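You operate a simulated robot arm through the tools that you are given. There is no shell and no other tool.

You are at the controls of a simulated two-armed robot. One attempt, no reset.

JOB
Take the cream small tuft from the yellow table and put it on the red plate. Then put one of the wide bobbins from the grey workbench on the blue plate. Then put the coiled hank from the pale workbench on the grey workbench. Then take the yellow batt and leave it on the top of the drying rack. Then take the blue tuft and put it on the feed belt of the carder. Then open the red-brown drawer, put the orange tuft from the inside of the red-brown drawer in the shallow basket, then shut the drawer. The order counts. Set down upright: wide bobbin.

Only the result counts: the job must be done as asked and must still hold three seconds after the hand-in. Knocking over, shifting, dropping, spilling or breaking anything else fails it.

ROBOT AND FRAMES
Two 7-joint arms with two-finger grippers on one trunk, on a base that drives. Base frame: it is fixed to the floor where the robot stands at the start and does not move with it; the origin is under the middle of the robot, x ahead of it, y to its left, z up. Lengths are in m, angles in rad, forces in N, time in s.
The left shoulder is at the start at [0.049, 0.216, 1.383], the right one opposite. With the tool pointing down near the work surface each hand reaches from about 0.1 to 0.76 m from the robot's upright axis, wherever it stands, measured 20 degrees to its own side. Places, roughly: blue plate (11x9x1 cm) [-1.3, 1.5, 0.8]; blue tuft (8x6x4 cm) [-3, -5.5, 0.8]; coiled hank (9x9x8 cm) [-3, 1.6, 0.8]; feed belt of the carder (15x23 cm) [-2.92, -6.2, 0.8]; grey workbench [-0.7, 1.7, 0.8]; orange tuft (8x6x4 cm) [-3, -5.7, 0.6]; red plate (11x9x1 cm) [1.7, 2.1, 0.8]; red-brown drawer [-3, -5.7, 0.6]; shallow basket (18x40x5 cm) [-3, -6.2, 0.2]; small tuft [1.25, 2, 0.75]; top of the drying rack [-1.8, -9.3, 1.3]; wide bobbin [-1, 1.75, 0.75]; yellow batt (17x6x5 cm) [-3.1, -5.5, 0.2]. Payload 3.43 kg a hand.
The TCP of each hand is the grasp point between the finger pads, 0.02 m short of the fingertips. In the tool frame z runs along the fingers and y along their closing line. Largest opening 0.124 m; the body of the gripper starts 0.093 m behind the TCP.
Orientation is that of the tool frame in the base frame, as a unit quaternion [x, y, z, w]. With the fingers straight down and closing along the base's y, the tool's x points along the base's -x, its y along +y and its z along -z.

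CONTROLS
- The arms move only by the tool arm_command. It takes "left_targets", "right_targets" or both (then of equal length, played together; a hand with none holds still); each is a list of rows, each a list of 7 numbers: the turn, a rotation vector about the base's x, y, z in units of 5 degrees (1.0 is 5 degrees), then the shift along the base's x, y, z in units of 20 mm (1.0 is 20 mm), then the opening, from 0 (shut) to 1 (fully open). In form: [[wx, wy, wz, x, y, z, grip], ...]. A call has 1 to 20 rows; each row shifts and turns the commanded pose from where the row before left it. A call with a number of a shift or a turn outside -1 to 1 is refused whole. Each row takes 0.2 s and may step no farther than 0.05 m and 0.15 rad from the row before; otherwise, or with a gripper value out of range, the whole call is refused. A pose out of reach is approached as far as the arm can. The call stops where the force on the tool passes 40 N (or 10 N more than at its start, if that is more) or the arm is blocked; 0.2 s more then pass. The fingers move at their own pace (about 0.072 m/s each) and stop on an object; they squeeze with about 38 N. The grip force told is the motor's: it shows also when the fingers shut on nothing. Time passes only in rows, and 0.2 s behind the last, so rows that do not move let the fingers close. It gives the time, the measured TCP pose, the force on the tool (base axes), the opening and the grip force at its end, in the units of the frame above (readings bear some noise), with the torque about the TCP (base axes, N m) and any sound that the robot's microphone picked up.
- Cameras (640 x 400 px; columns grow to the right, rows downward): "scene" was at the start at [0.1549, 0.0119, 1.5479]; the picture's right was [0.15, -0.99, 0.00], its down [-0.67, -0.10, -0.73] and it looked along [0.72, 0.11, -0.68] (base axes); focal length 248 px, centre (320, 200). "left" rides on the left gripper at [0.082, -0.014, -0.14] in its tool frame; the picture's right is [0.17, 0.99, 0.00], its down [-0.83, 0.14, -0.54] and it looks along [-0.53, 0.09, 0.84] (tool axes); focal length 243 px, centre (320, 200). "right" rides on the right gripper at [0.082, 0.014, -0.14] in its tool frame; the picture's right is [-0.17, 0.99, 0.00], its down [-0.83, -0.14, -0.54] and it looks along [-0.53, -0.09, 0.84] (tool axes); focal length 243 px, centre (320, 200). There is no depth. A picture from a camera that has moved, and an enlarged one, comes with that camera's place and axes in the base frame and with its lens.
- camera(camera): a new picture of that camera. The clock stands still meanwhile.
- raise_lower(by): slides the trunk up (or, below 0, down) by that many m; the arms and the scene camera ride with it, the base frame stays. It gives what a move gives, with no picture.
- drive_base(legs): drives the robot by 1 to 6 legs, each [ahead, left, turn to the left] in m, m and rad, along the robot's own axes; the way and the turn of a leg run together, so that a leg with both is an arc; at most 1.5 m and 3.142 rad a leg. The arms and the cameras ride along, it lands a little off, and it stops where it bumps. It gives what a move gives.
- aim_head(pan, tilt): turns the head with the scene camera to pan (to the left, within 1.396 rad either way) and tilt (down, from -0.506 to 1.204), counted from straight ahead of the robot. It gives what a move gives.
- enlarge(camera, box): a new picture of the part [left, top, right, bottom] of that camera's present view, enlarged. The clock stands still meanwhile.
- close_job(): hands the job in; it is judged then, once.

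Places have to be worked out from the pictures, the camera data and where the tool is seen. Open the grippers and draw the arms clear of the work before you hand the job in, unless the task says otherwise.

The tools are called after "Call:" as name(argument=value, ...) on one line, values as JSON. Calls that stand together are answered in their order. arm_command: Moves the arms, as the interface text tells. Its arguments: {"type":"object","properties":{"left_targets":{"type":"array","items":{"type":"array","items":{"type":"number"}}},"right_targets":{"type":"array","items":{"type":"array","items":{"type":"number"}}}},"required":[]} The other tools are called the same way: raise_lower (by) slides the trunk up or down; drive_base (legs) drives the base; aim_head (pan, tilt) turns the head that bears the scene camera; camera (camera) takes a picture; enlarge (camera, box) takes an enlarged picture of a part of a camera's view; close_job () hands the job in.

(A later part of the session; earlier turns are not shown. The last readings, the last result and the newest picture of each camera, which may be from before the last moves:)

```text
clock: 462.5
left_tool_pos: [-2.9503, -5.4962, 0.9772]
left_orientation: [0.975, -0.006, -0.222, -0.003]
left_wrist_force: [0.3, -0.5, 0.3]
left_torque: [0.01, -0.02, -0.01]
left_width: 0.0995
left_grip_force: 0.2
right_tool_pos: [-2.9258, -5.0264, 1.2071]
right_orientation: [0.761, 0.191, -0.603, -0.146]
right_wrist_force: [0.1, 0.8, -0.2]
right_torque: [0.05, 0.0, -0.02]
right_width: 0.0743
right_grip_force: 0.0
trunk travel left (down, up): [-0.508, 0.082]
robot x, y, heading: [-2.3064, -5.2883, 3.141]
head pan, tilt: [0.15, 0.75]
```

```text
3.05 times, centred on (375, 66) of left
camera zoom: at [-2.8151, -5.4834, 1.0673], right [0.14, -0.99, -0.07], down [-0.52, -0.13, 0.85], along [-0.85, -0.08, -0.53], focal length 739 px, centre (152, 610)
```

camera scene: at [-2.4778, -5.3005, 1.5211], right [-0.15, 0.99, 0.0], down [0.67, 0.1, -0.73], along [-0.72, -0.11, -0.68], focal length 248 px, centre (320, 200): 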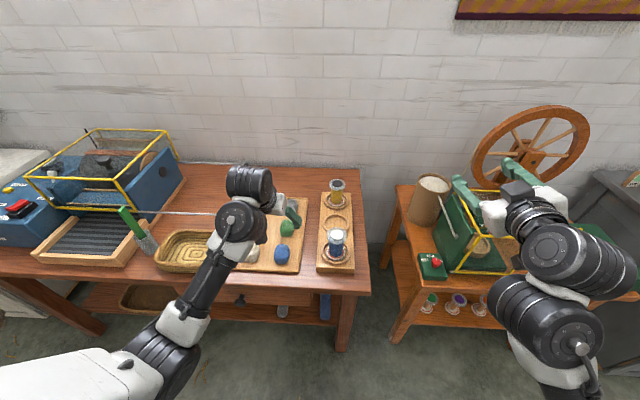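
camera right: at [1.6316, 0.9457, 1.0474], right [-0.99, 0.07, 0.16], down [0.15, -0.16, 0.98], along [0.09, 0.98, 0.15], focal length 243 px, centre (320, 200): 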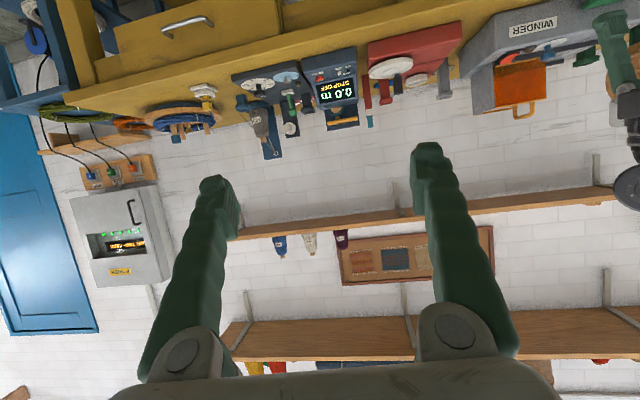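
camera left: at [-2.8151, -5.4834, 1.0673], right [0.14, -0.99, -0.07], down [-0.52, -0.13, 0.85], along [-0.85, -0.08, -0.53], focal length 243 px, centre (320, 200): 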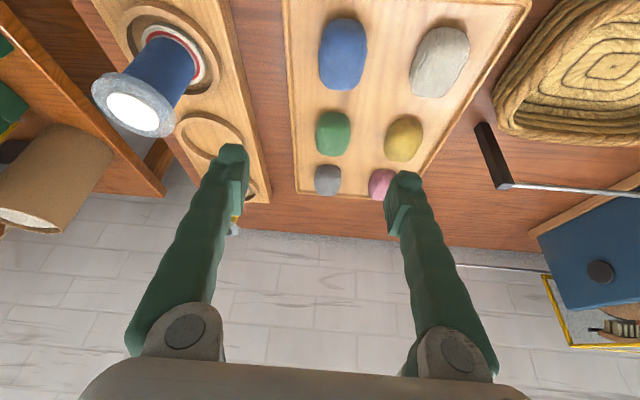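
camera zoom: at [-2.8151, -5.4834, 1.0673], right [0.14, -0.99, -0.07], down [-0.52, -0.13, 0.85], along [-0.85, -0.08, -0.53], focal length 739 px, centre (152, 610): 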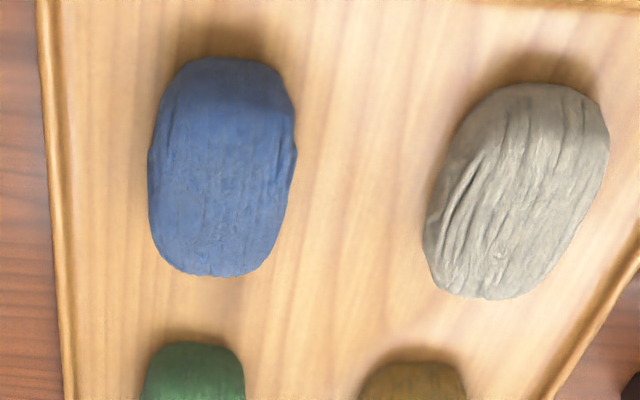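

Triangulated centre: [-2.936, -5.501, ~0.82]. I shift slightly and lower to z≈0.87 to check.

Call:
arm_command(left_targets=[[0, 0, 0, 0.3, -0.25, -1, 0.75], [0, 0, 0, 0.2, 0, -1, 0.75], [0, 0, 0, 0, 0, -1, 0.75], [0, 0, 0, 0, 0, -1, 0.75], [0, 0, 0, 0, 0, -1, 0.75]])

Call:
camera(camera="left")

Call:
enlarge(camera="scene", box=[220, 180, 360, 268])

```text
clock: 463.7
left_tool_pos: [-2.9399, -5.5006, 0.8789]
left_orientation: [0.975, -0.007, -0.223, -0.002]
left_wrist_force: [-0.5, -0.3, -0.3]
left_torque: [-0.01, 0.0, -0.01]
left_width: 0.0928
left_grip_force: 0.0
right_tool_pos: [-2.9254, -5.0267, 1.2061]
right_orientation: [0.761, 0.191, -0.603, -0.146]
right_wrist_force: [-0.4, -0.1, 1.1]
right_torque: [-0.01, 0.0, 0.01]
right_width: 0.0745
right_grip_force: 0.1
trunk travel left (down, up): [-0.508, 0.082]
robot x, y, heading: [-2.307, -5.2865, 3.14]
head pan, tilt: [0.15, 0.75]
```

```text
taken
camera left: at [-2.8045, -5.4882, 0.9677], right [0.14, -0.99, -0.07], down [-0.51, -0.13, 0.85], along [-0.85, -0.08, -0.53], focal length 243 px, centre (320, 200)
```

left: 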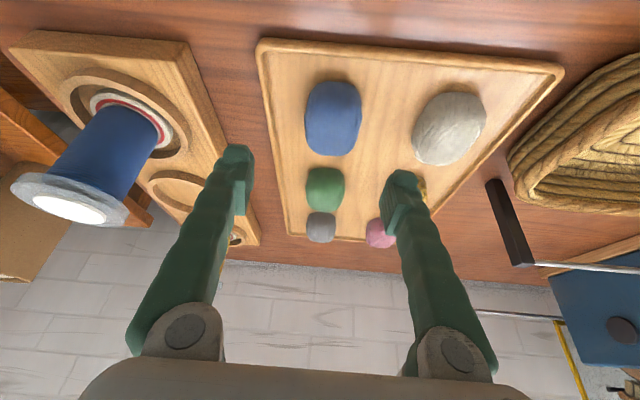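

```text
4.55 times, centred on (290, 224) of scene
camera zoom: at [-2.4773, -5.3006, 1.5212], right [-0.15, 0.99, 0.0], down [0.67, 0.1, -0.73], along [-0.72, -0.11, -0.68], focal length 1127 px, centre (456, 91)
```

zoom: 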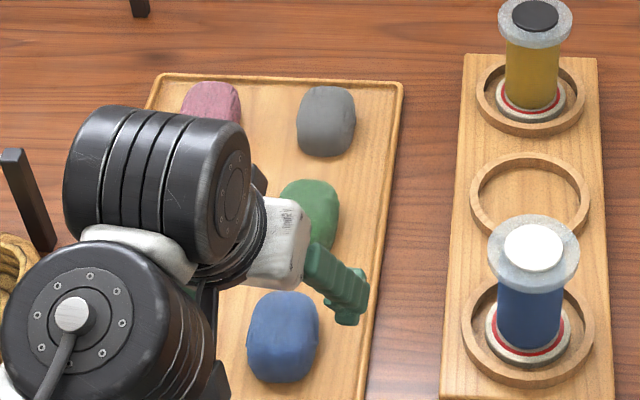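

Estimates differ in height (0.77–0.82), so I lower further and re-measure at close range.

Call:
arm_command(left_targets=[[0, 0, 0, -0.4, -0.15, -0.8, 0.75], [0, 0, 0, -0.3, -0.1, -0.7, 0.75], [0, 0, 0, 0, 0, -0.5, 0.75]])

Call:
camera(camera="left")

Call:
enlarge(camera="scene", box=[220, 180, 360, 268])

```text
clock: 464.5
left_tool_pos: [-2.9537, -5.5068, 0.8384]
left_orientation: [0.975, -0.005, -0.223, -0.003]
left_wrist_force: [-0.7, 0.3, 0.2]
left_torque: [0.0, 0.01, 0.0]
left_width: 0.0931
left_grip_force: 0.0
right_tool_pos: [-2.926, -5.0261, 1.2074]
right_orientation: [0.761, 0.191, -0.603, -0.146]
right_wrist_force: [-0.4, 0.6, -0.6]
right_torque: [-0.01, 0.0, 0.03]
right_width: 0.0744
right_grip_force: 0.0
trunk travel left (down, up): [-0.508, 0.082]
robot x, y, heading: [-2.3032, -5.2876, 3.141]
head pan, tilt: [0.15, 0.75]
```

```text
taken
camera left: at [-2.8188, -5.4935, 0.9272], right [0.14, -0.99, -0.07], down [-0.51, -0.13, 0.85], along [-0.85, -0.08, -0.53], focal length 243 px, centre (320, 200)
```

left: 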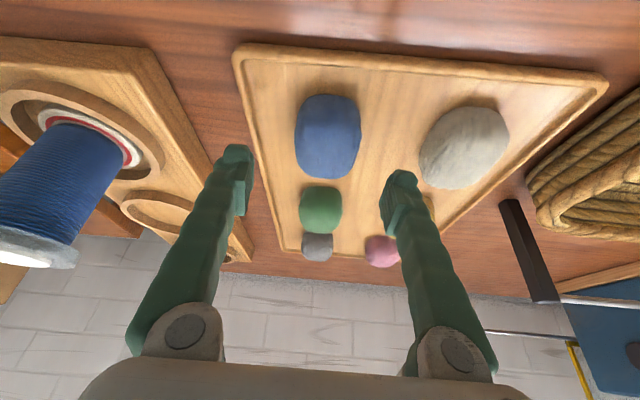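

```text
4.55 times, centred on (290, 224) of scene
camera zoom: at [-2.4772, -5.3007, 1.5212], right [-0.15, 0.99, 0.0], down [0.67, 0.1, -0.73], along [-0.72, -0.11, -0.68], focal length 1127 px, centre (456, 91)
```

zoom: 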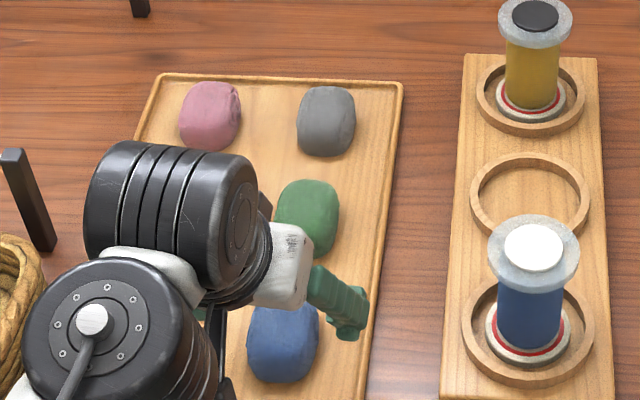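

Now consistent: tuft centre [-2.960, -5.508, 0.777]. I descend around it to z≈0.79 and feel for the tray.

Call:
arm_command(left_targets=[[0, 0, 0, -0.3, -0.1, -0.8, 0.75], [0, 0, 0, 0, 0, -0.8, 0.75], [0, 0, 0, 0, 0, -0.6, 0.75]])

Call:
camera(camera="left")

Call:
arm_command(left_targets=[[0, 0, 0, 0, 0, -0.2, 0.75], [0, 0, 0, 0, 0, -0.2, 0.75], [0, 0, 0, 0, 0, 0, 0.75]])

```text
clock: 465.3
left_tool_pos: [-2.9607, -5.5088, 0.7948]
left_orientation: [0.975, -0.006, -0.223, -0.002]
left_wrist_force: [-0.3, -0.5, -0.5]
left_torque: [0.03, 0.0, 0.01]
left_width: 0.0931
left_grip_force: 0.1
right_tool_pos: [-2.9263, -5.0257, 1.2059]
right_orientation: [0.761, 0.191, -0.603, -0.146]
right_wrist_force: [-0.2, 0.0, -0.5]
right_torque: [-0.01, 0.02, 0.02]
right_width: 0.0749
right_grip_force: 0.0
trunk travel left (down, up): [-0.508, 0.082]
robot x, y, heading: [-2.3072, -5.2896, 3.143]
head pan, tilt: [0.15, 0.75]
```

```text
taken
camera left: at [-2.8249, -5.4953, 0.883], right [0.14, -0.99, -0.07], down [-0.51, -0.13, 0.85], along [-0.85, -0.08, -0.53], focal length 243 px, centre (320, 200)
```

left: 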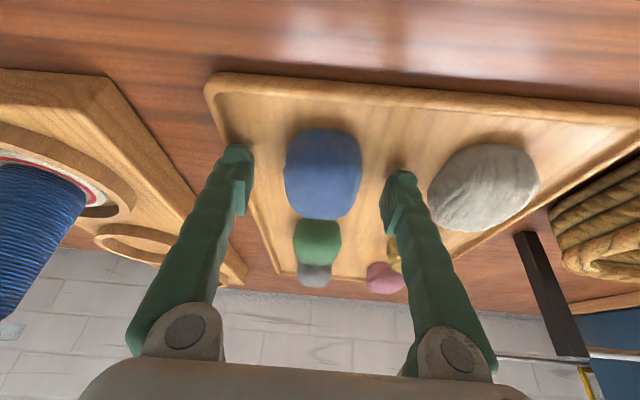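

```text
clock: 466.1
left_tool_pos: [-2.9607, -5.5095, 0.7885]
left_orientation: [0.974, -0.007, -0.225, -0.003]
left_wrist_force: [0.7, -1.8, 8.6]
left_torque: [0.54, -0.04, -0.07]
left_width: 0.0931
left_grip_force: 0.2
right_tool_pos: [-2.9254, -5.0254, 1.2076]
right_orientation: [0.76, 0.191, -0.603, -0.146]
right_wrist_force: [0.2, -0.3, 0.2]
right_torque: [-0.01, 0.0, 0.02]
right_width: 0.0742
right_grip_force: 0.0
trunk travel left (down, up): [-0.508, 0.082]
robot x, y, heading: [-2.3043, -5.2877, 3.135]
head pan, tilt: [0.15, 0.75]
```

Light contact (8 N). I lift 4 mm and close on the tuft.

Call:
arm_command(left_targets=[[0, 0, 0, 0, 0, 0.2, 0.75], [0, 0, 0, 0, 0, 0, 0.5], [0, 0, 0, 0, 0, 0, 0.3], [0, 0, 0, 0, 0, 0, 0.0], [0, 0, 0, 0, 0, 0, 0.0], [0, 0, 0, 0, 0, 0, 0.0]])

Call:
camera(camera="left")

```text
clock: 467.5
left_tool_pos: [-2.9607, -5.5086, 0.7904]
left_orientation: [0.975, -0.005, -0.223, -0.002]
left_wrist_force: [-0.7, 0.4, 0.4]
left_torque: [0.0, 0.02, 0.02]
left_width: 0.0518
left_grip_force: 38.2
right_tool_pos: [-2.926, -5.0266, 1.2069]
right_orientation: [0.761, 0.191, -0.603, -0.146]
right_wrist_force: [0.7, -0.5, -0.3]
right_torque: [0.01, 0.03, 0.01]
right_width: 0.0744
right_grip_force: 0.0
trunk travel left (down, up): [-0.508, 0.082]
robot x, y, heading: [-2.306, -5.2863, 3.138]
head pan, tilt: [0.15, 0.75]
```

```text
taken
camera left: at [-2.8248, -5.4955, 0.8796], right [0.14, -0.99, -0.07], down [-0.51, -0.13, 0.85], along [-0.85, -0.08, -0.53], focal length 243 px, centre (320, 200)
```

left: 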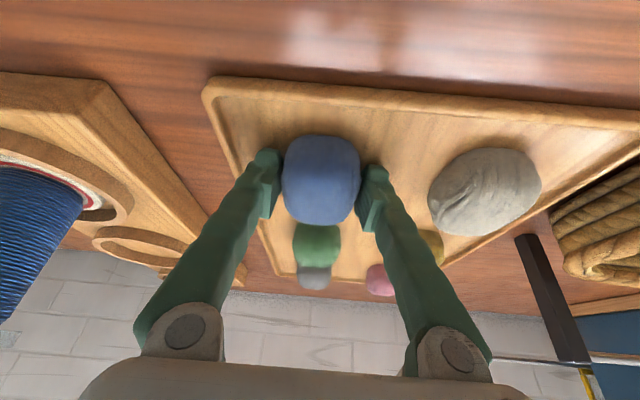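

Grip is good (5.2 cm). I lift the tuft up, then back away from the table before sidestepping to the carder (a green paddle stands in a cup right of the belt).

Call:
arm_command(left_targets=[[0, 0, 0, 0, 0, 0.6, 0], [0, 0, 0, 0, 0, 1, 0], [0, 0, 0, 0, 0, 1, 0], [0, 0, 0, 0, 0, 1, 0], [0, 0, 0, 0, 0, 1, 0], [0, 0, 0, 0, 0, 1, 0], [0, 0, 0, 0, 0, 1, 0], [0, 0, 0, 0, 0, 1, 0]])

Call:
camera(camera="left")

Call:
drive_base(legs=[[-0.4, 0, 0], [0, 0.72, 0]])

Call:
aim_head(pan=0.1, tilt=0.75)

Call:
camera(camera="scene")

```text
clock: 469.3
left_tool_pos: [-2.9604, -5.51, 0.9436]
left_orientation: [0.974, -0.006, -0.225, -0.002]
left_wrist_force: [-0.5, -1.1, -0.4]
left_torque: [0.01, -0.04, 0.0]
left_width: 0.0509
left_grip_force: 38.1
right_tool_pos: [-2.926, -5.0266, 1.2065]
right_orientation: [0.761, 0.191, -0.603, -0.146]
right_wrist_force: [0.8, 0.4, -0.8]
right_torque: [-0.01, 0.02, -0.01]
right_width: 0.0744
right_grip_force: 0.1
trunk travel left (down, up): [-0.508, 0.082]
robot x, y, heading: [-2.3018, -5.2856, 3.141]
head pan, tilt: [0.15, 0.75]
```

```text
taken
camera left: at [-2.825, -5.4954, 1.0319], right [0.14, -0.99, -0.07], down [-0.51, -0.13, 0.85], along [-0.85, -0.08, -0.53], focal length 243 px, centre (320, 200)
```

left: 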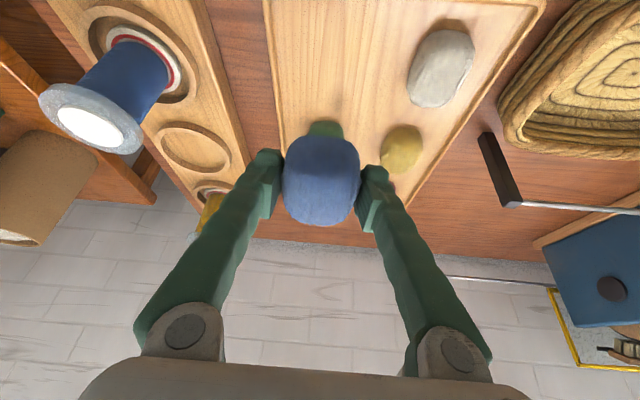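

```text
clock: 481.9
left_tool_pos: [-2.5555, -6.2353, 0.9423]
left_orientation: [0.975, -0.001, -0.223, -0.002]
left_wrist_force: [-0.2, 0.4, 0.1]
left_torque: [-0.01, 0.02, -0.02]
left_width: 0.0502
left_grip_force: 38.3
right_tool_pos: [-2.5259, -5.7524, 1.2056]
right_orientation: [0.76, 0.195, -0.604, -0.143]
right_wrist_force: [-0.1, 0.9, 0.4]
right_torque: [0.0, 0.03, 0.01]
right_width: 0.0746
right_grip_force: 0.1
trunk travel left (down, up): [-0.508, 0.082]
robot x, y, heading: [-1.9028, -6.0107, -3.137]
head pan, tilt: [0.15, 0.75]
```

```text
clock: 482.5
left_tool_pos: [-2.5557, -6.2341, 0.9427]
left_orientation: [0.974, -0.002, -0.225, -0.001]
left_wrist_force: [-0.3, 0.5, 0.3]
left_torque: [0.05, -0.01, -0.01]
left_width: 0.0505
left_grip_force: 37.7
right_tool_pos: [-2.5261, -5.7521, 1.2071]
right_orientation: [0.76, 0.195, -0.604, -0.143]
right_wrist_force: [0.6, -0.1, -0.3]
right_torque: [-0.02, 0.0, 0.02]
right_width: 0.0744
right_grip_force: 0.0
trunk travel left (down, up): [-0.508, 0.082]
robot x, y, heading: [-1.9019, -6.0098, -3.132]
head pan, tilt: [0.099, 0.75]
```

```text
taken
camera scene: at [-2.0755, -6.0186, 1.5212], right [-0.11, 0.99, 0.0], down [0.68, 0.07, -0.73], along [-0.73, -0.08, -0.68], focal length 248 px, centre (320, 200)
```

scene: 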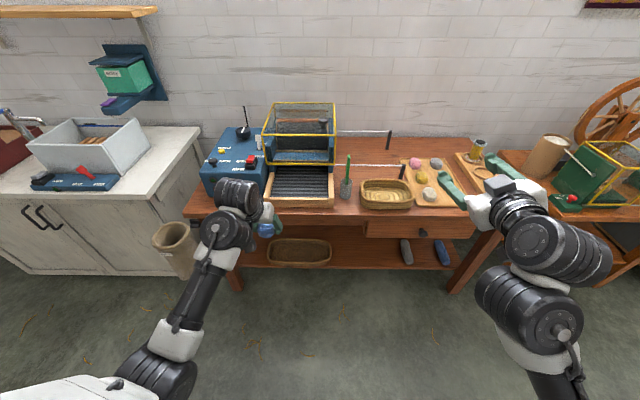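

Call:
enlarge(camera="scene", box=[190, 90, 410, 228])

Call:
camera(camera="left")

```text
2.90 times, centred on (300, 159) of scene
camera zoom: at [-2.0755, -6.0186, 1.5212], right [-0.11, 0.99, 0.0], down [0.68, 0.07, -0.73], along [-0.73, -0.08, -0.68], focal length 719 px, centre (378, 319)
```

zoom: 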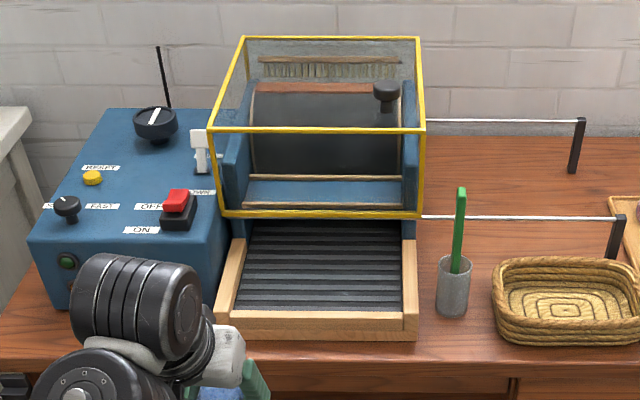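

```text
taken
camera left: at [-2.4207, -6.2207, 1.0315], right [0.14, -0.99, -0.07], down [-0.51, -0.14, 0.85], along [-0.85, -0.08, -0.53], focal length 243 px, centre (320, 200)
```

left: 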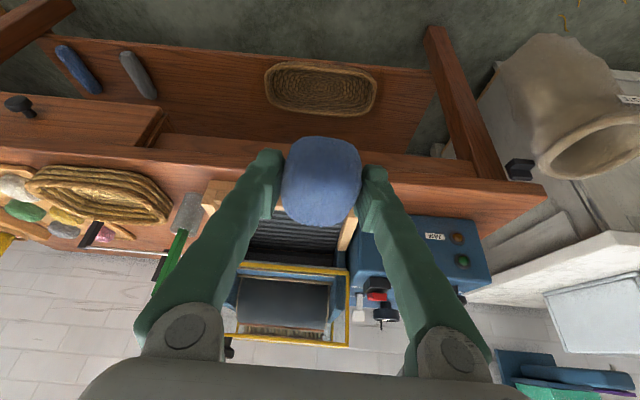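

The belt's open part spans about x -2.86…-3.0, y -6.07…-6.33, with the guard behind and the paddle cup at y≈-5.99. I drive ahead 0.36 m to bring the tuft above the belt.

Call:
drive_base(legs=[[0.36, -0.025, -0.009]])

Call:
camera(camera="left")

Call:
camera(camera="scene")

```text
clock: 485.3
left_tool_pos: [-2.9171, -6.2036, 0.9418]
left_orientation: [0.975, -0.007, -0.224, -0.003]
left_wrist_force: [0.5, 0.6, -0.1]
left_torque: [-0.01, 0.0, 0.02]
left_width: 0.0499
left_grip_force: 37.9
right_tool_pos: [-2.8815, -5.7208, 1.2073]
right_orientation: [0.761, 0.191, -0.603, -0.145]
right_wrist_force: [0.0, -0.3, -0.7]
right_torque: [-0.01, 0.01, 0.01]
right_width: 0.0742
right_grip_force: 0.1
trunk travel left (down, up): [-0.508, 0.082]
robot x, y, heading: [-2.2631, -5.981, 3.144]
head pan, tilt: [0.099, 0.75]
```

```text
taken
camera left: at [-2.7815, -6.1908, 1.0316], right [0.13, -0.99, -0.07], down [-0.51, -0.13, 0.85], along [-0.85, -0.08, -0.53], focal length 243 px, centre (320, 200)
```

left: 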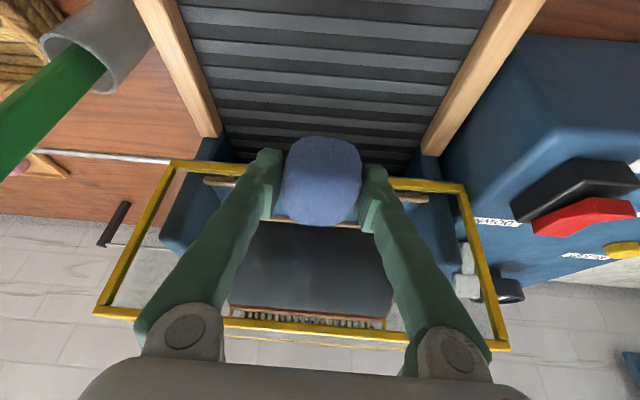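

```text
taken
camera scene: at [-2.4339, -5.9925, 1.5213], right [-0.1, 1.0, 0.0], down [0.68, 0.07, -0.73], along [-0.73, -0.07, -0.68], focal length 248 px, centre (320, 200)
```

scene: 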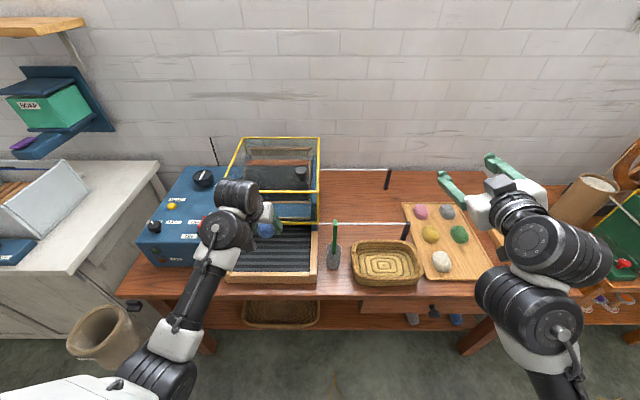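

The tuft is above the belt's centre, about 5 cm clear of the guard. I lower it by arm.

Call:
arm_command(left_targets=[[0, 0, 0, 0, 0, -1, 0], [0, 0, 0, 0, 0, -1, 0], [0, 0, 0, 0, 0, -1, 0], [0, 0, 0, 0, 0, -1, 0], [0, 0, 0, 0, 0, -0.5, 0]])

Call:
camera(camera="left")

Call:
enlarge(camera="scene", box=[190, 170, 350, 290])

```text
clock: 486.5
left_tool_pos: [-2.9154, -6.2029, 0.8521]
left_orientation: [0.975, -0.007, -0.223, -0.003]
left_wrist_force: [0.0, -0.5, 0.1]
left_torque: [0.02, 0.0, -0.02]
left_width: 0.05
left_grip_force: 37.5
right_tool_pos: [-2.883, -5.7211, 1.2068]
right_orientation: [0.761, 0.19, -0.603, -0.146]
right_wrist_force: [0.3, -0.3, 0.5]
right_torque: [0.03, -0.02, 0.02]
right_width: 0.0742
right_grip_force: 0.0
trunk travel left (down, up): [-0.508, 0.082]
robot x, y, heading: [-2.2646, -5.9821, 3.138]
head pan, tilt: [0.099, 0.75]
```

```text
taken
camera left: at [-2.7821, -6.1907, 0.9416], right [0.13, -0.99, -0.07], down [-0.51, -0.13, 0.85], along [-0.85, -0.08, -0.53], focal length 243 px, centre (320, 200)
```

left: 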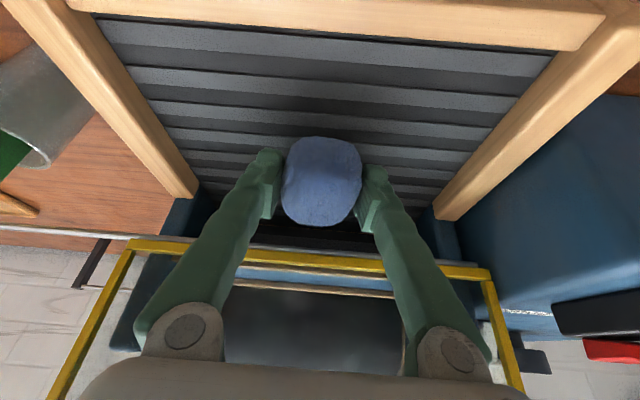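

```text
3.33 times, centred on (270, 230) of scene
camera zoom: at [-2.4345, -5.9925, 1.5212], right [-0.1, 1.0, 0.0], down [0.68, 0.07, -0.73], along [-0.73, -0.07, -0.68], focal length 826 px, centre (487, 100)
```

zoom: 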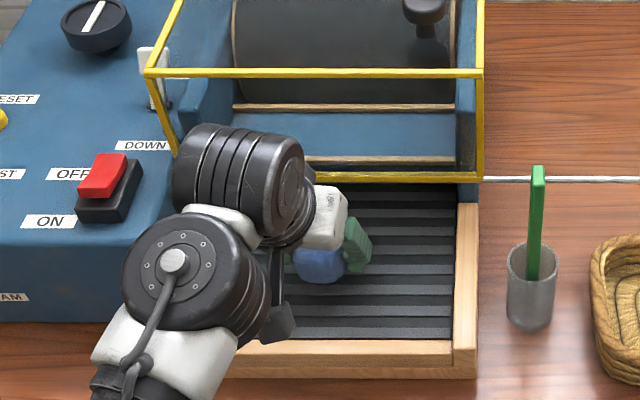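

Belt open area x -2.85…-2.98 (guard bar at x≈-2.985); the tuft at x≈-2.915, y≈-6.20 is well inside. I lower in small steps until it touches.

Call:
arm_command(left_targets=[[0, 0, 0, 0, 0, -0.4, 0], [0, 0, 0, 0, 0, -0.4, 0], [0, 0, 0, 0, 0, -0.3, 0], [0, 0, 0, 0, 0, 0, 0]])

Call:
arm_command(left_targets=[[0, 0, 0, 0, 0, -0.25, 0], [0, 0, 0, 0, 0, 0, 0]])

Call:
arm_command(left_targets=[[0, 0, 0, 0, 0, -0.25, 0], [0, 0, 0, 0, 0, 0, 0]])

```text
clock: 487.5
left_tool_pos: [-2.9165, -6.2037, 0.8305]
left_orientation: [0.975, -0.008, -0.223, -0.003]
left_wrist_force: [0.8, -0.1, 0.4]
left_torque: [0.02, 0.0, -0.01]
left_width: 0.05
left_grip_force: 38.1
right_tool_pos: [-2.8831, -5.7217, 1.206]
right_orientation: [0.761, 0.191, -0.603, -0.145]
right_wrist_force: [0.5, -0.3, -0.3]
right_torque: [0.0, 0.01, 0.04]
right_width: 0.0745
right_grip_force: 0.0
trunk travel left (down, up): [-0.508, 0.082]
robot x, y, heading: [-2.2607, -5.9823, 3.139]
head pan, tilt: [0.099, 0.75]
```

```text
clock: 488.1
left_tool_pos: [-2.9176, -6.204, 0.8258]
left_orientation: [0.974, -0.007, -0.225, -0.002]
left_wrist_force: [-0.7, -0.6, 0.1]
left_torque: [0.02, 0.02, 0.0]
left_width: 0.0501
left_grip_force: 38.3
right_tool_pos: [-2.882, -5.7219, 1.2061]
right_orientation: [0.761, 0.19, -0.603, -0.146]
right_wrist_force: [0.1, 0.4, 0.4]
right_torque: [0.01, -0.01, 0.0]
right_width: 0.0746
right_grip_force: 0.0
trunk travel left (down, up): [-0.508, 0.082]
robot x, y, heading: [-2.2633, -5.985, 3.138]
head pan, tilt: [0.099, 0.75]
```

```text
clock: 488.7
left_tool_pos: [-2.9176, -6.204, 0.8232]
left_orientation: [0.974, -0.007, -0.225, -0.002]
left_wrist_force: [-1.6, -0.9, 10.1]
left_torque: [-0.26, 0.15, -0.03]
left_width: 0.0498
left_grip_force: 37.9
right_tool_pos: [-2.8797, -5.7209, 1.2071]
right_orientation: [0.76, 0.19, -0.603, -0.146]
right_wrist_force: [0.6, 0.8, -0.5]
right_torque: [0.01, -0.04, -0.03]
right_width: 0.0743
right_grip_force: 0.0
trunk travel left (down, up): [-0.508, 0.082]
robot x, y, heading: [-2.2628, -5.9811, 3.142]
head pan, tilt: [0.099, 0.75]
```

Contact (10 N) on the belt. I open the fingers gently and look.

Call:
arm_command(left_targets=[[0, 0, 0, 0, 0, 0.1, 0.43], [0, 0, 0, 0, 0, 0, 0.5], [0, 0, 0, 0, 0, 0, 0.6], [0, 0, 0, 0, 0, 0, 0.68], [0, 0, 0, 0, 0, 0, 0.68]])

Call:
camera(camera="left")

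```text
clock: 489.9
left_tool_pos: [-2.9168, -6.2046, 0.8235]
left_orientation: [0.975, -0.007, -0.224, -0.002]
left_wrist_force: [1.5, 2.7, 4.3]
left_torque: [-0.13, -0.05, 0.1]
left_width: 0.0829
left_grip_force: 0.1
right_tool_pos: [-2.8818, -5.7201, 1.2064]
right_orientation: [0.761, 0.192, -0.603, -0.145]
right_wrist_force: [0.2, 0.7, -1.1]
right_torque: [0.0, -0.03, 0.01]
right_width: 0.0743
right_grip_force: 0.0
trunk travel left (down, up): [-0.508, 0.082]
robot x, y, heading: [-2.2594, -5.9836, 3.138]
head pan, tilt: [0.099, 0.75]
```

```text
taken
camera left: at [-2.7814, -6.1911, 0.9117], right [0.13, -0.99, -0.07], down [-0.51, -0.13, 0.85], along [-0.85, -0.08, -0.53], focal length 243 px, centre (320, 200)
```

left: 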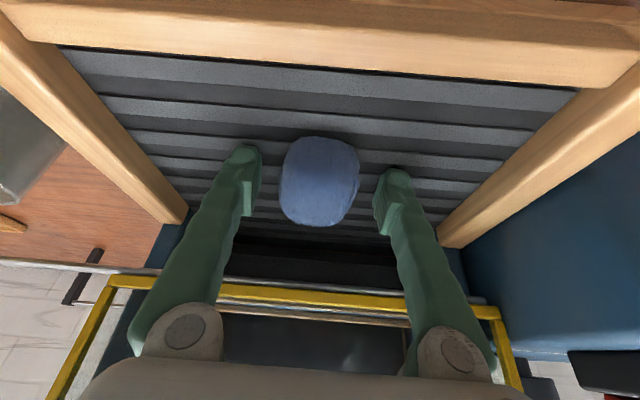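

The blue tuft lies on the feed belt. I lift straight up and back away.

Call:
arm_command(left_targets=[[0, 0, 0, 0, 0, 0.5, 0.7], [0, 0, 0, 0, 0, 1, 0.7], [0, 0, 0, 0, 0, 1, 0.7], [0, 0, 0, 0, 0, 1, 0.7], [0, 0, 0, 0, 0, 1, 0.7], [0, 0, 0, 0, 0, 1, 0.7], [0, 0, 0, 0, 0, 1, 0.7]])

Call:
drive_base(legs=[[-0.4, 0, 0]])

Call:
enlarge(camera="scene", box=[190, 90, 470, 265])

```text
clock: 491.5
left_tool_pos: [-2.9163, -6.2039, 0.9514]
left_orientation: [0.975, -0.007, -0.224, -0.002]
left_wrist_force: [0.2, -0.1, 0.5]
left_torque: [0.02, 0.03, -0.01]
left_width: 0.0869
left_grip_force: 0.1
right_tool_pos: [-2.8808, -5.7221, 1.2085]
right_orientation: [0.761, 0.19, -0.603, -0.146]
right_wrist_force: [0.2, 0.0, 0.5]
right_torque: [0.01, 0.02, -0.01]
right_width: 0.0746
right_grip_force: 0.0
trunk travel left (down, up): [-0.508, 0.082]
robot x, y, heading: [-2.2627, -5.9816, 3.13]
head pan, tilt: [0.099, 0.75]
```

```text
clock: 494.5
left_tool_pos: [-2.5139, -6.2046, 0.9529]
left_orientation: [0.975, -0.007, -0.223, -0.002]
left_wrist_force: [0.4, 0.6, -0.7]
left_torque: [0.0, 0.04, -0.02]
left_width: 0.0871
left_grip_force: 0.1
right_tool_pos: [-2.4795, -5.7224, 1.2067]
right_orientation: [0.761, 0.191, -0.602, -0.146]
right_wrist_force: [-0.1, -0.9, 0.3]
right_torque: [0.01, -0.02, 0.06]
right_width: 0.0746
right_grip_force: 0.0
trunk travel left (down, up): [-0.508, 0.082]
robot x, y, heading: [-1.8568, -5.9851, 3.14]
head pan, tilt: [0.099, 0.75]
```

```text
2.29 times, centred on (330, 178) of scene
camera zoom: at [-2.0313, -5.9938, 1.5212], right [-0.1, 1.0, 0.0], down [0.68, 0.07, -0.73], along [-0.73, -0.07, -0.68], focal length 567 px, centre (297, 251)
```

zoom: 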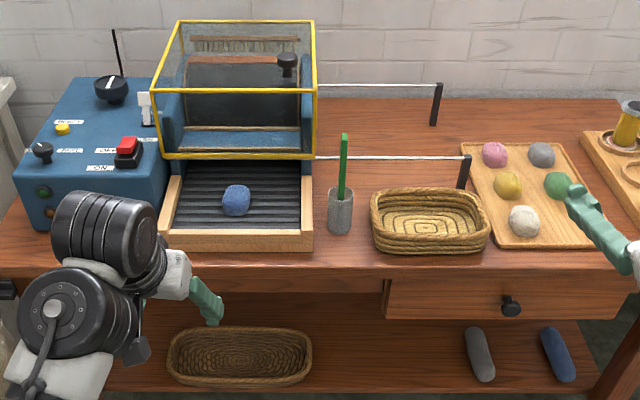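

Blue tuft is on the belt. For the drawer: its knob computes to [-2.831, -5.639, 0.662]. I sidestep right to line up my left hand with it and lower the trunk.

Call:
drive_base(legs=[[0, -0.56, 0]])

Call:
raise_lower(by=-0.28)

Call:
aim_head(pan=0.2, tilt=0.6)

Call:
camera(camera="scene")

Call:
camera(camera="left")

```text
clock: 502.4
left_tool_pos: [-2.5116, -5.639, 0.9516]
left_orientation: [0.975, -0.009, -0.222, -0.003]
left_wrist_force: [0.4, 0.1, -0.2]
left_torque: [0.02, 0.0, -0.04]
left_width: 0.0868
left_grip_force: 0.1
right_tool_pos: [-2.4751, -5.1571, 1.2061]
right_orientation: [0.761, 0.189, -0.602, -0.148]
right_wrist_force: [-0.2, 0.1, 1.1]
right_torque: [0.01, -0.02, -0.02]
right_width: 0.0745
right_grip_force: 0.0
trunk travel left (down, up): [-0.508, 0.082]
robot x, y, heading: [-1.8543, -5.4238, 3.136]
head pan, tilt: [0.099, 0.75]
```

```text
clock: 505.3
left_tool_pos: [-2.5111, -5.639, 0.6718]
left_orientation: [0.975, -0.008, -0.224, -0.003]
left_wrist_force: [1.0, -0.7, 0.0]
left_torque: [-0.01, 0.03, -0.01]
left_width: 0.0869
left_grip_force: 0.0
right_tool_pos: [-2.4801, -5.1576, 0.9012]
right_orientation: [0.776, 0.194, -0.584, -0.142]
right_wrist_force: [0.1, -0.6, 0.5]
right_torque: [0.0, 0.03, 0.01]
right_width: 0.0744
right_grip_force: 0.0
trunk travel left (down, up): [-0.228, 0.362]
robot x, y, heading: [-1.8536, -5.4261, 3.135]
head pan, tilt: [0.099, 0.75]
```

```text
clock: 506.0
left_tool_pos: [-2.5123, -5.6404, 0.6719]
left_orientation: [0.975, -0.008, -0.223, -0.002]
left_wrist_force: [-0.6, -0.4, 0.4]
left_torque: [0.0, 0.02, 0.0]
left_width: 0.0871
left_grip_force: 0.1
right_tool_pos: [-2.4798, -5.1574, 0.8997]
right_orientation: [0.776, 0.193, -0.584, -0.142]
right_wrist_force: [-0.5, -0.3, -0.1]
right_torque: [-0.01, 0.01, 0.02]
right_width: 0.0743
right_grip_force: 0.1
trunk travel left (down, up): [-0.228, 0.362]
robot x, y, heading: [-1.8535, -5.4227, 3.136]
head pan, tilt: [0.201, 0.6]
```

```text
taken
camera scene: at [-2.1217, -5.4389, 1.2398], right [-0.19, 0.98, 0.0], down [0.55, 0.11, -0.82], along [-0.81, -0.16, -0.57], focal length 248 px, centre (320, 200)
```

scene: 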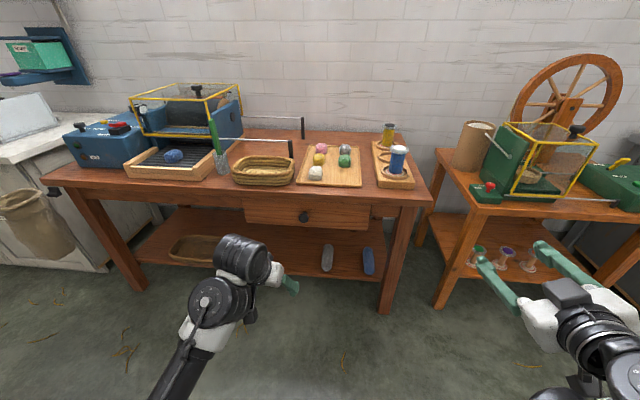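

```text
taken
camera left: at [-2.3769, -5.6269, 0.7613], right [0.13, -0.99, -0.07], down [-0.51, -0.13, 0.85], along [-0.85, -0.07, -0.53], focal length 243 px, centre (320, 200)
```

left: 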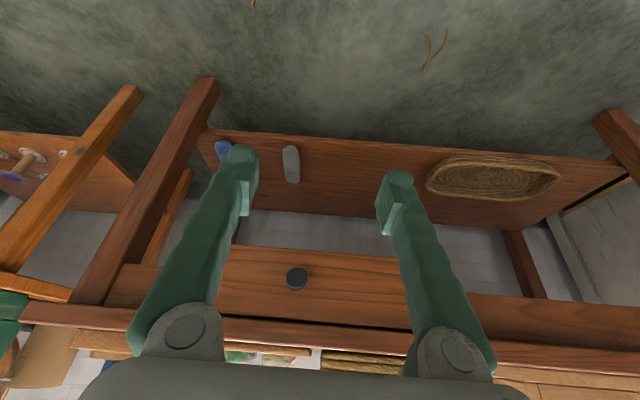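

I zoom on the knob from both cameras to fix its position and shape.

Call:
enlarge(camera="scene", box=[240, 180, 380, 268])

Call:
enlarge(camera="left", box=[230, 240, 370, 328])

```text
4.55 times, centred on (310, 224) of scene
camera zoom: at [-2.1217, -5.4389, 1.2398], right [-0.19, 0.98, 0.0], down [0.55, 0.11, -0.82], along [-0.81, -0.16, -0.57], focal length 1127 px, centre (366, 91)
```

zoom: 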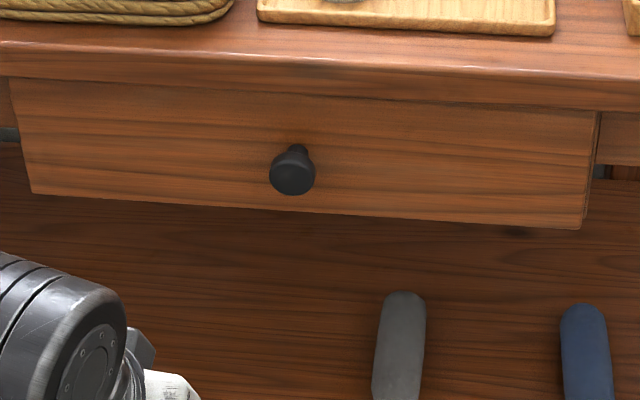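

```text
4.55 times, centred on (300, 284) of left
camera zoom: at [-2.3769, -5.6269, 0.7613], right [0.13, -0.99, -0.07], down [-0.51, -0.13, 0.85], along [-0.85, -0.07, -0.53], focal length 1103 px, centre (411, -182)
```

zoom: 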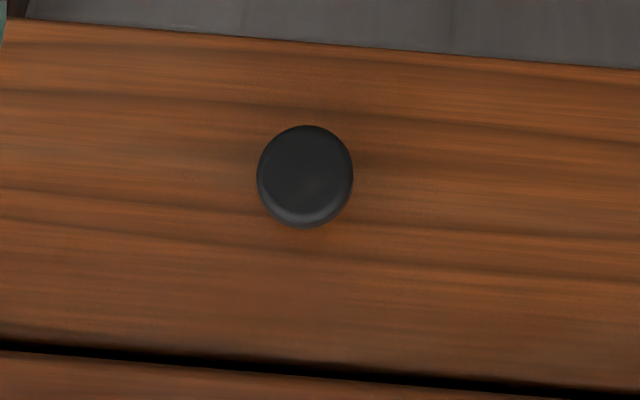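

Knob: 4 cm disc with its face at [-2.837, -5.640, 0.651]. I tilt the left hand forward to ~62° at knob height, opening the fingers, then drive in.

Call:
arm_command(left_targets=[[0, 0.9, 0, 0, 0, -0.1, 0.7], [0, 0.9, 0, 0, 0, -0.1, 0.7], [0, 0.9, 0, 0, 0, -0.1, 0.7], [0, 0.9, 0, 0, 0, -0.1, 0.7], [0, 0.9, 0, 0, 0, -0.1, 0.7], [0, 0.9, 0, 0, 0, -0.1, 0.7], [0, 0.9, 0, 0, 0, -0.1, 0.7], [0, 0.9, 0, 0, 0, -0.1, 0.7]])

Call:
drive_base(legs=[[0.22, 0, 0.006]])

Call:
camera(camera="left")

Call:
camera(camera="scene")

```text
clock: 507.8
left_tool_pos: [-2.5128, -5.639, 0.6567]
left_orientation: [0.857, -0.01, -0.516, 0.0]
left_wrist_force: [0.7, 0.0, -0.5]
left_torque: [-0.03, 0.02, -0.02]
left_width: 0.087
left_grip_force: 0.1
right_tool_pos: [-2.4804, -5.1581, 0.9015]
right_orientation: [0.776, 0.194, -0.584, -0.143]
right_wrist_force: [-0.2, -0.1, -0.1]
right_torque: [0.03, 0.01, 0.0]
right_width: 0.0742
right_grip_force: 0.0
trunk travel left (down, up): [-0.228, 0.362]
robot x, y, heading: [-1.8553, -5.4212, 3.133]
head pan, tilt: [0.201, 0.6]
```

```text
clock: 509.7
left_tool_pos: [-2.7308, -5.6427, 0.6554]
left_orientation: [0.858, -0.006, -0.513, 0.002]
left_wrist_force: [0.6, 0.1, -0.5]
left_torque: [0.0, 0.03, 0.01]
left_width: 0.0867
left_grip_force: 0.1
right_tool_pos: [-2.7042, -5.1609, 0.9002]
right_orientation: [0.775, 0.195, -0.584, -0.141]
right_wrist_force: [-0.1, -0.1, -0.3]
right_torque: [0.03, 0.04, 0.06]
right_width: 0.0744
right_grip_force: 0.0
trunk travel left (down, up): [-0.228, 0.362]
robot x, y, heading: [-2.0783, -5.4224, -3.142]
head pan, tilt: [0.201, 0.6]
```

```text
taken
camera left: at [-2.5702, -5.6296, 0.6481], right [0.07, -0.99, -0.14], down [0.08, -0.13, 0.99], along [-0.99, -0.08, 0.07], focal length 243 px, centre (320, 200)
```

left: 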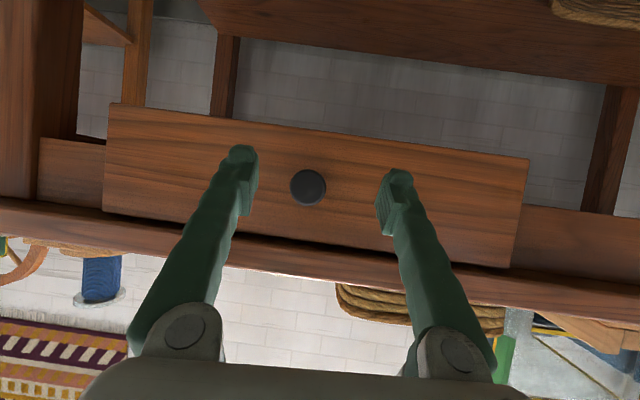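

```text
taken
camera scene: at [-2.3439, -5.4401, 1.2398], right [-0.2, 0.98, 0.0], down [0.55, 0.11, -0.82], along [-0.81, -0.16, -0.57], focal length 248 px, centre (320, 200)
```

scene: 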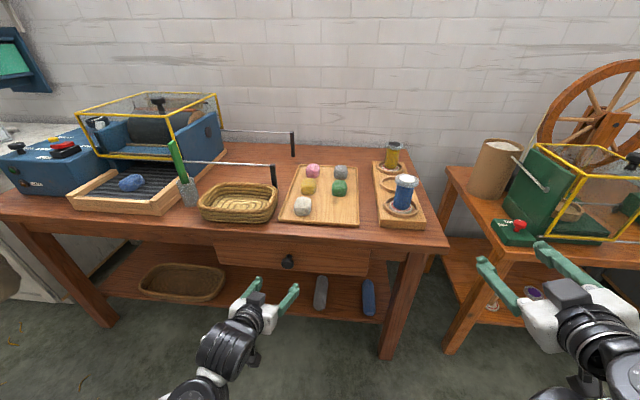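

Knob confirmed at [-2.837, -5.636, 0.655], right in line. I advance 10.7 cm with the arm so the pads flank the knob.

Call:
arm_command(left_targets=[[0, 0, 0, -1, 0.1, 0, 0.7], [0, 0, 0, -1, 0.1, 0, 0.7], [0, 0, 0, -1, 0.1, 0, 0.7], [0, 0, 0, -1, 0, 0, 0.7], [0, 0, 0, -0.8, 0, 0, 0.7], [0, 0, 0, -0.55, 0, 0, 0.7]])

Call:
camera(camera="left")

Call:
enlarge(camera="scene", box=[220, 220, 360, 308])

```text
clock: 511.0
left_tool_pos: [-2.8243, -5.6356, 0.6562]
left_orientation: [0.858, -0.006, -0.513, -0.001]
left_wrist_force: [12.3, 1.4, 5.0]
left_torque: [-0.24, 0.14, 0.6]
left_width: 0.0874
left_grip_force: 0.4
right_tool_pos: [-2.7041, -5.1613, 0.9011]
right_orientation: [0.775, 0.196, -0.584, -0.14]
right_wrist_force: [-0.4, -0.8, -0.7]
right_torque: [0.0, 0.05, -0.01]
right_width: 0.0746
right_grip_force: 0.0
trunk travel left (down, up): [-0.228, 0.362]
robot x, y, heading: [-2.0763, -5.4205, -3.141]
head pan, tilt: [0.201, 0.6]
stopped in row 6 (left hand): the force on the tool passed its limit at 45 N (the readings are from after the stop); the commanded pose is now the measured one
```

```text
taken
camera left: at [-2.6614, -5.6215, 0.6487], right [0.07, -0.99, -0.14], down [0.08, -0.14, 0.99], along [-0.99, -0.08, 0.07], focal length 243 px, centre (320, 200)
```

left: 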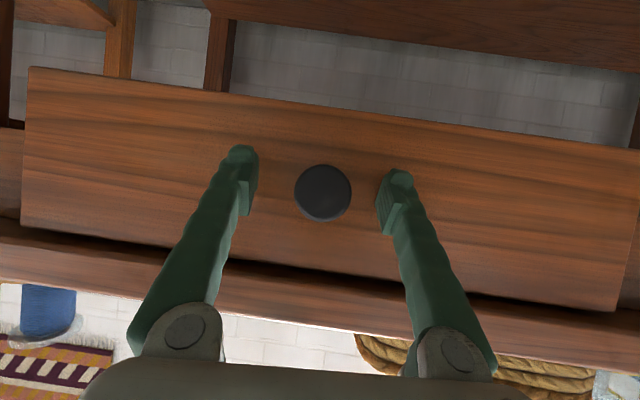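

```text
4.55 times, centred on (290, 264) of scene
camera zoom: at [-2.3427, -5.4402, 1.24], right [-0.2, 0.98, 0.0], down [0.55, 0.11, -0.83], along [-0.81, -0.17, -0.56], focal length 1127 px, centre (456, -91)
```

zoom: 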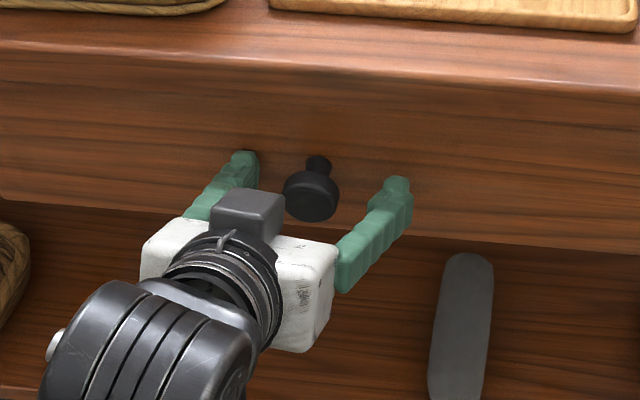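

Fingertips just touched the drawer front with the knob between the pads. I ease back 3 mm and close on the knob.

Call:
arm_command(left_targets=[[0, 0, 0, 0.15, 0, 0, 0.7], [0, 0, 0, 0, 0, 0, 0.5], [0, 0, 0, 0, 0, 0, 0.3], [0, 0, 0, 0, 0, 0, 0.0], [0, 0, 0, 0, 0, 0, 0.0], [0, 0, 0, 0, 0, 0, 0.0]])

Call:
camera(camera="left")

```text
clock: 512.4
left_tool_pos: [-2.8231, -5.6372, 0.6552]
left_orientation: [0.859, -0.004, -0.512, 0.001]
left_wrist_force: [0.0, -6.6, 0.1]
left_torque: [0.07, 0.06, 0.09]
left_width: 0.0317
left_grip_force: 45.1
right_tool_pos: [-2.7046, -5.1611, 0.9011]
right_orientation: [0.775, 0.196, -0.585, -0.139]
right_wrist_force: [-0.1, 0.0, 0.2]
right_torque: [0.05, -0.02, 0.01]
right_width: 0.0744
right_grip_force: 0.2
trunk travel left (down, up): [-0.228, 0.362]
robot x, y, heading: [-2.0776, -5.4221, -3.143]
head pan, tilt: [0.201, 0.6]
```

```text
taken
camera left: at [-2.6593, -5.623, 0.648], right [0.07, -0.99, -0.14], down [0.08, -0.13, 0.99], along [-0.99, -0.08, 0.07], focal length 243 px, centre (320, 200)
```

left: 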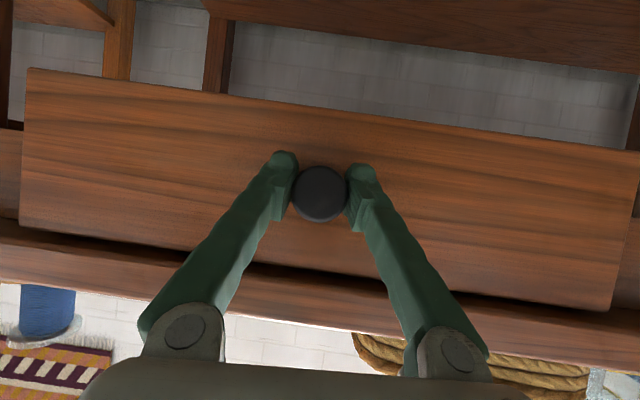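

Knob gripped. I pull gently with the arm first.

Call:
arm_command(left_targets=[[0, 0, 0, 0.5, 0, 0, 0.0], [0, 0, 0, 0.7, 0, 0, 0.0], [0, 0, 0, 1, 0, 0, 0.0], [0, 0, 0, 1, 0, 0, 0.0]])

Call:
camera(camera="scene")

```text
clock: 513.4
left_tool_pos: [-2.7565, -5.6316, 0.6543]
left_orientation: [0.859, -0.007, -0.512, -0.001]
left_wrist_force: [-0.6, 13.7, -4.7]
left_torque: [0.26, -0.05, 0.06]
left_width: 0.032
left_grip_force: 44.9
right_tool_pos: [-2.7038, -5.1606, 0.9011]
right_orientation: [0.775, 0.195, -0.584, -0.141]
right_wrist_force: [-1.1, 0.0, -0.8]
right_torque: [0.01, 0.03, -0.02]
right_width: 0.0742
right_grip_force: 0.1
trunk travel left (down, up): [-0.228, 0.362]
robot x, y, heading: [-2.075, -5.4173, -3.144]
head pan, tilt: [0.201, 0.6]
```

```text
taken
camera scene: at [-2.3435, -5.4389, 1.2398], right [-0.2, 0.98, 0.0], down [0.55, 0.11, -0.83], along [-0.81, -0.17, -0.56], focal length 248 px, centre (320, 200)
```

scene: 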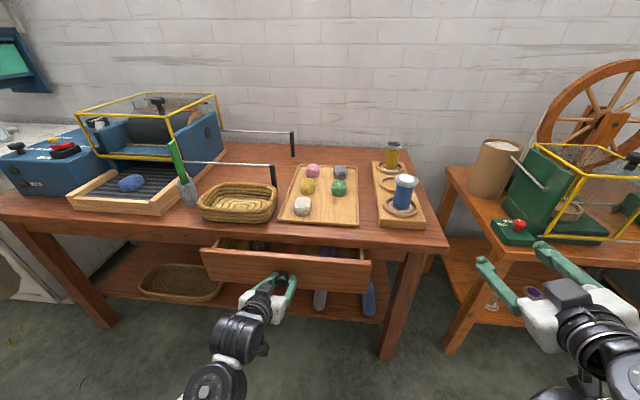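

The drawer slides out; a sideways force tells its axis is turned slightly, so I follow with a little +y as I pull further.

Call:
arm_command(left_targets=[[0, 0, 0, 1, 0.2, 0, 0.0], [0, 0, 0, 1, 0.12, 0, 0.0], [0, 0, 0, 1, 0.1, 0, 0.0], [0, 0, 0, 1, 0.1, 0, 0.0]])

Call:
camera(camera="scene")

```text
clock: 514.4
left_tool_pos: [-2.6772, -5.6235, 0.6544]
left_orientation: [0.859, -0.006, -0.512, 0.0]
left_wrist_force: [-0.7, 19.6, -2.2]
left_torque: [0.0, -0.2, 0.09]
left_width: 0.032
left_grip_force: 45.2
right_tool_pos: [-2.7042, -5.1607, 0.9011]
right_orientation: [0.775, 0.195, -0.584, -0.139]
right_wrist_force: [0.2, 0.1, -0.4]
right_torque: [-0.02, 0.01, -0.01]
right_width: 0.0741
right_grip_force: 0.0
trunk travel left (down, up): [-0.228, 0.362]
robot x, y, heading: [-2.0744, -5.4228, -3.139]
head pan, tilt: [0.201, 0.6]
```

```text
taken
camera scene: at [-2.3433, -5.4386, 1.2399], right [-0.2, 0.98, 0.0], down [0.55, 0.11, -0.83], along [-0.81, -0.17, -0.56], focal length 248 px, centre (320, 200)
```

scene: 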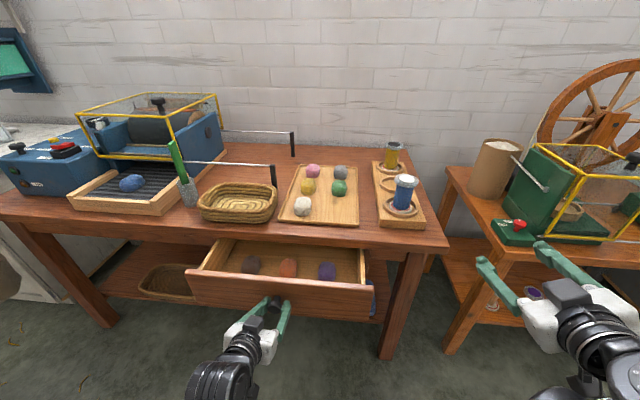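

Three tufts are in the drawer: brown, orange, purple. I follow the drawer's axis a bit more and pull another 6 cm.

Call:
arm_command(left_targets=[[0, 0, 0, 0.5, 0.25, 0, 0.0], [0, 0, 0, 1, 0.15, 0, 0.0], [0, 0, 0, 1, 0.12, 0, 0.0], [0, 0, 0, 0.5, 0.1, 0, 0.0]])

Call:
enlarge(camera="scene", box=[180, 210, 400, 347])

```text
clock: 515.4
left_tool_pos: [-2.6168, -5.6182, 0.6547]
left_orientation: [0.859, -0.001, -0.512, 0.002]
left_wrist_force: [1.8, -17.9, -1.1]
left_torque: [-0.38, -0.21, 0.11]
left_width: 0.0315
left_grip_force: 45.2
right_tool_pos: [-2.704, -5.1641, 0.9006]
right_orientation: [0.775, 0.197, -0.585, -0.14]
right_wrist_force: [-0.7, 0.2, 0.4]
right_torque: [0.0, 0.0, -0.01]
right_width: 0.0745
right_grip_force: 0.1
trunk travel left (down, up): [-0.228, 0.362]
robot x, y, heading: [-2.0788, -5.4252, -3.139]
head pan, tilt: [0.201, 0.6]
```

```text
2.91 times, centred on (290, 278) of scene
camera zoom: at [-2.3432, -5.4422, 1.2399], right [-0.2, 0.98, 0.0], down [0.55, 0.11, -0.82], along [-0.81, -0.17, -0.57], focal length 721 px, centre (407, -28)
```

zoom: 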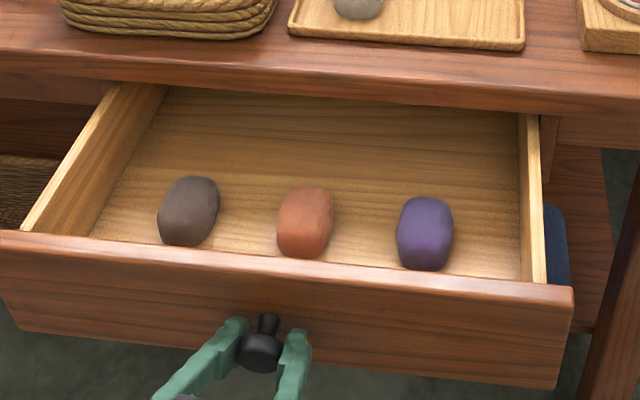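

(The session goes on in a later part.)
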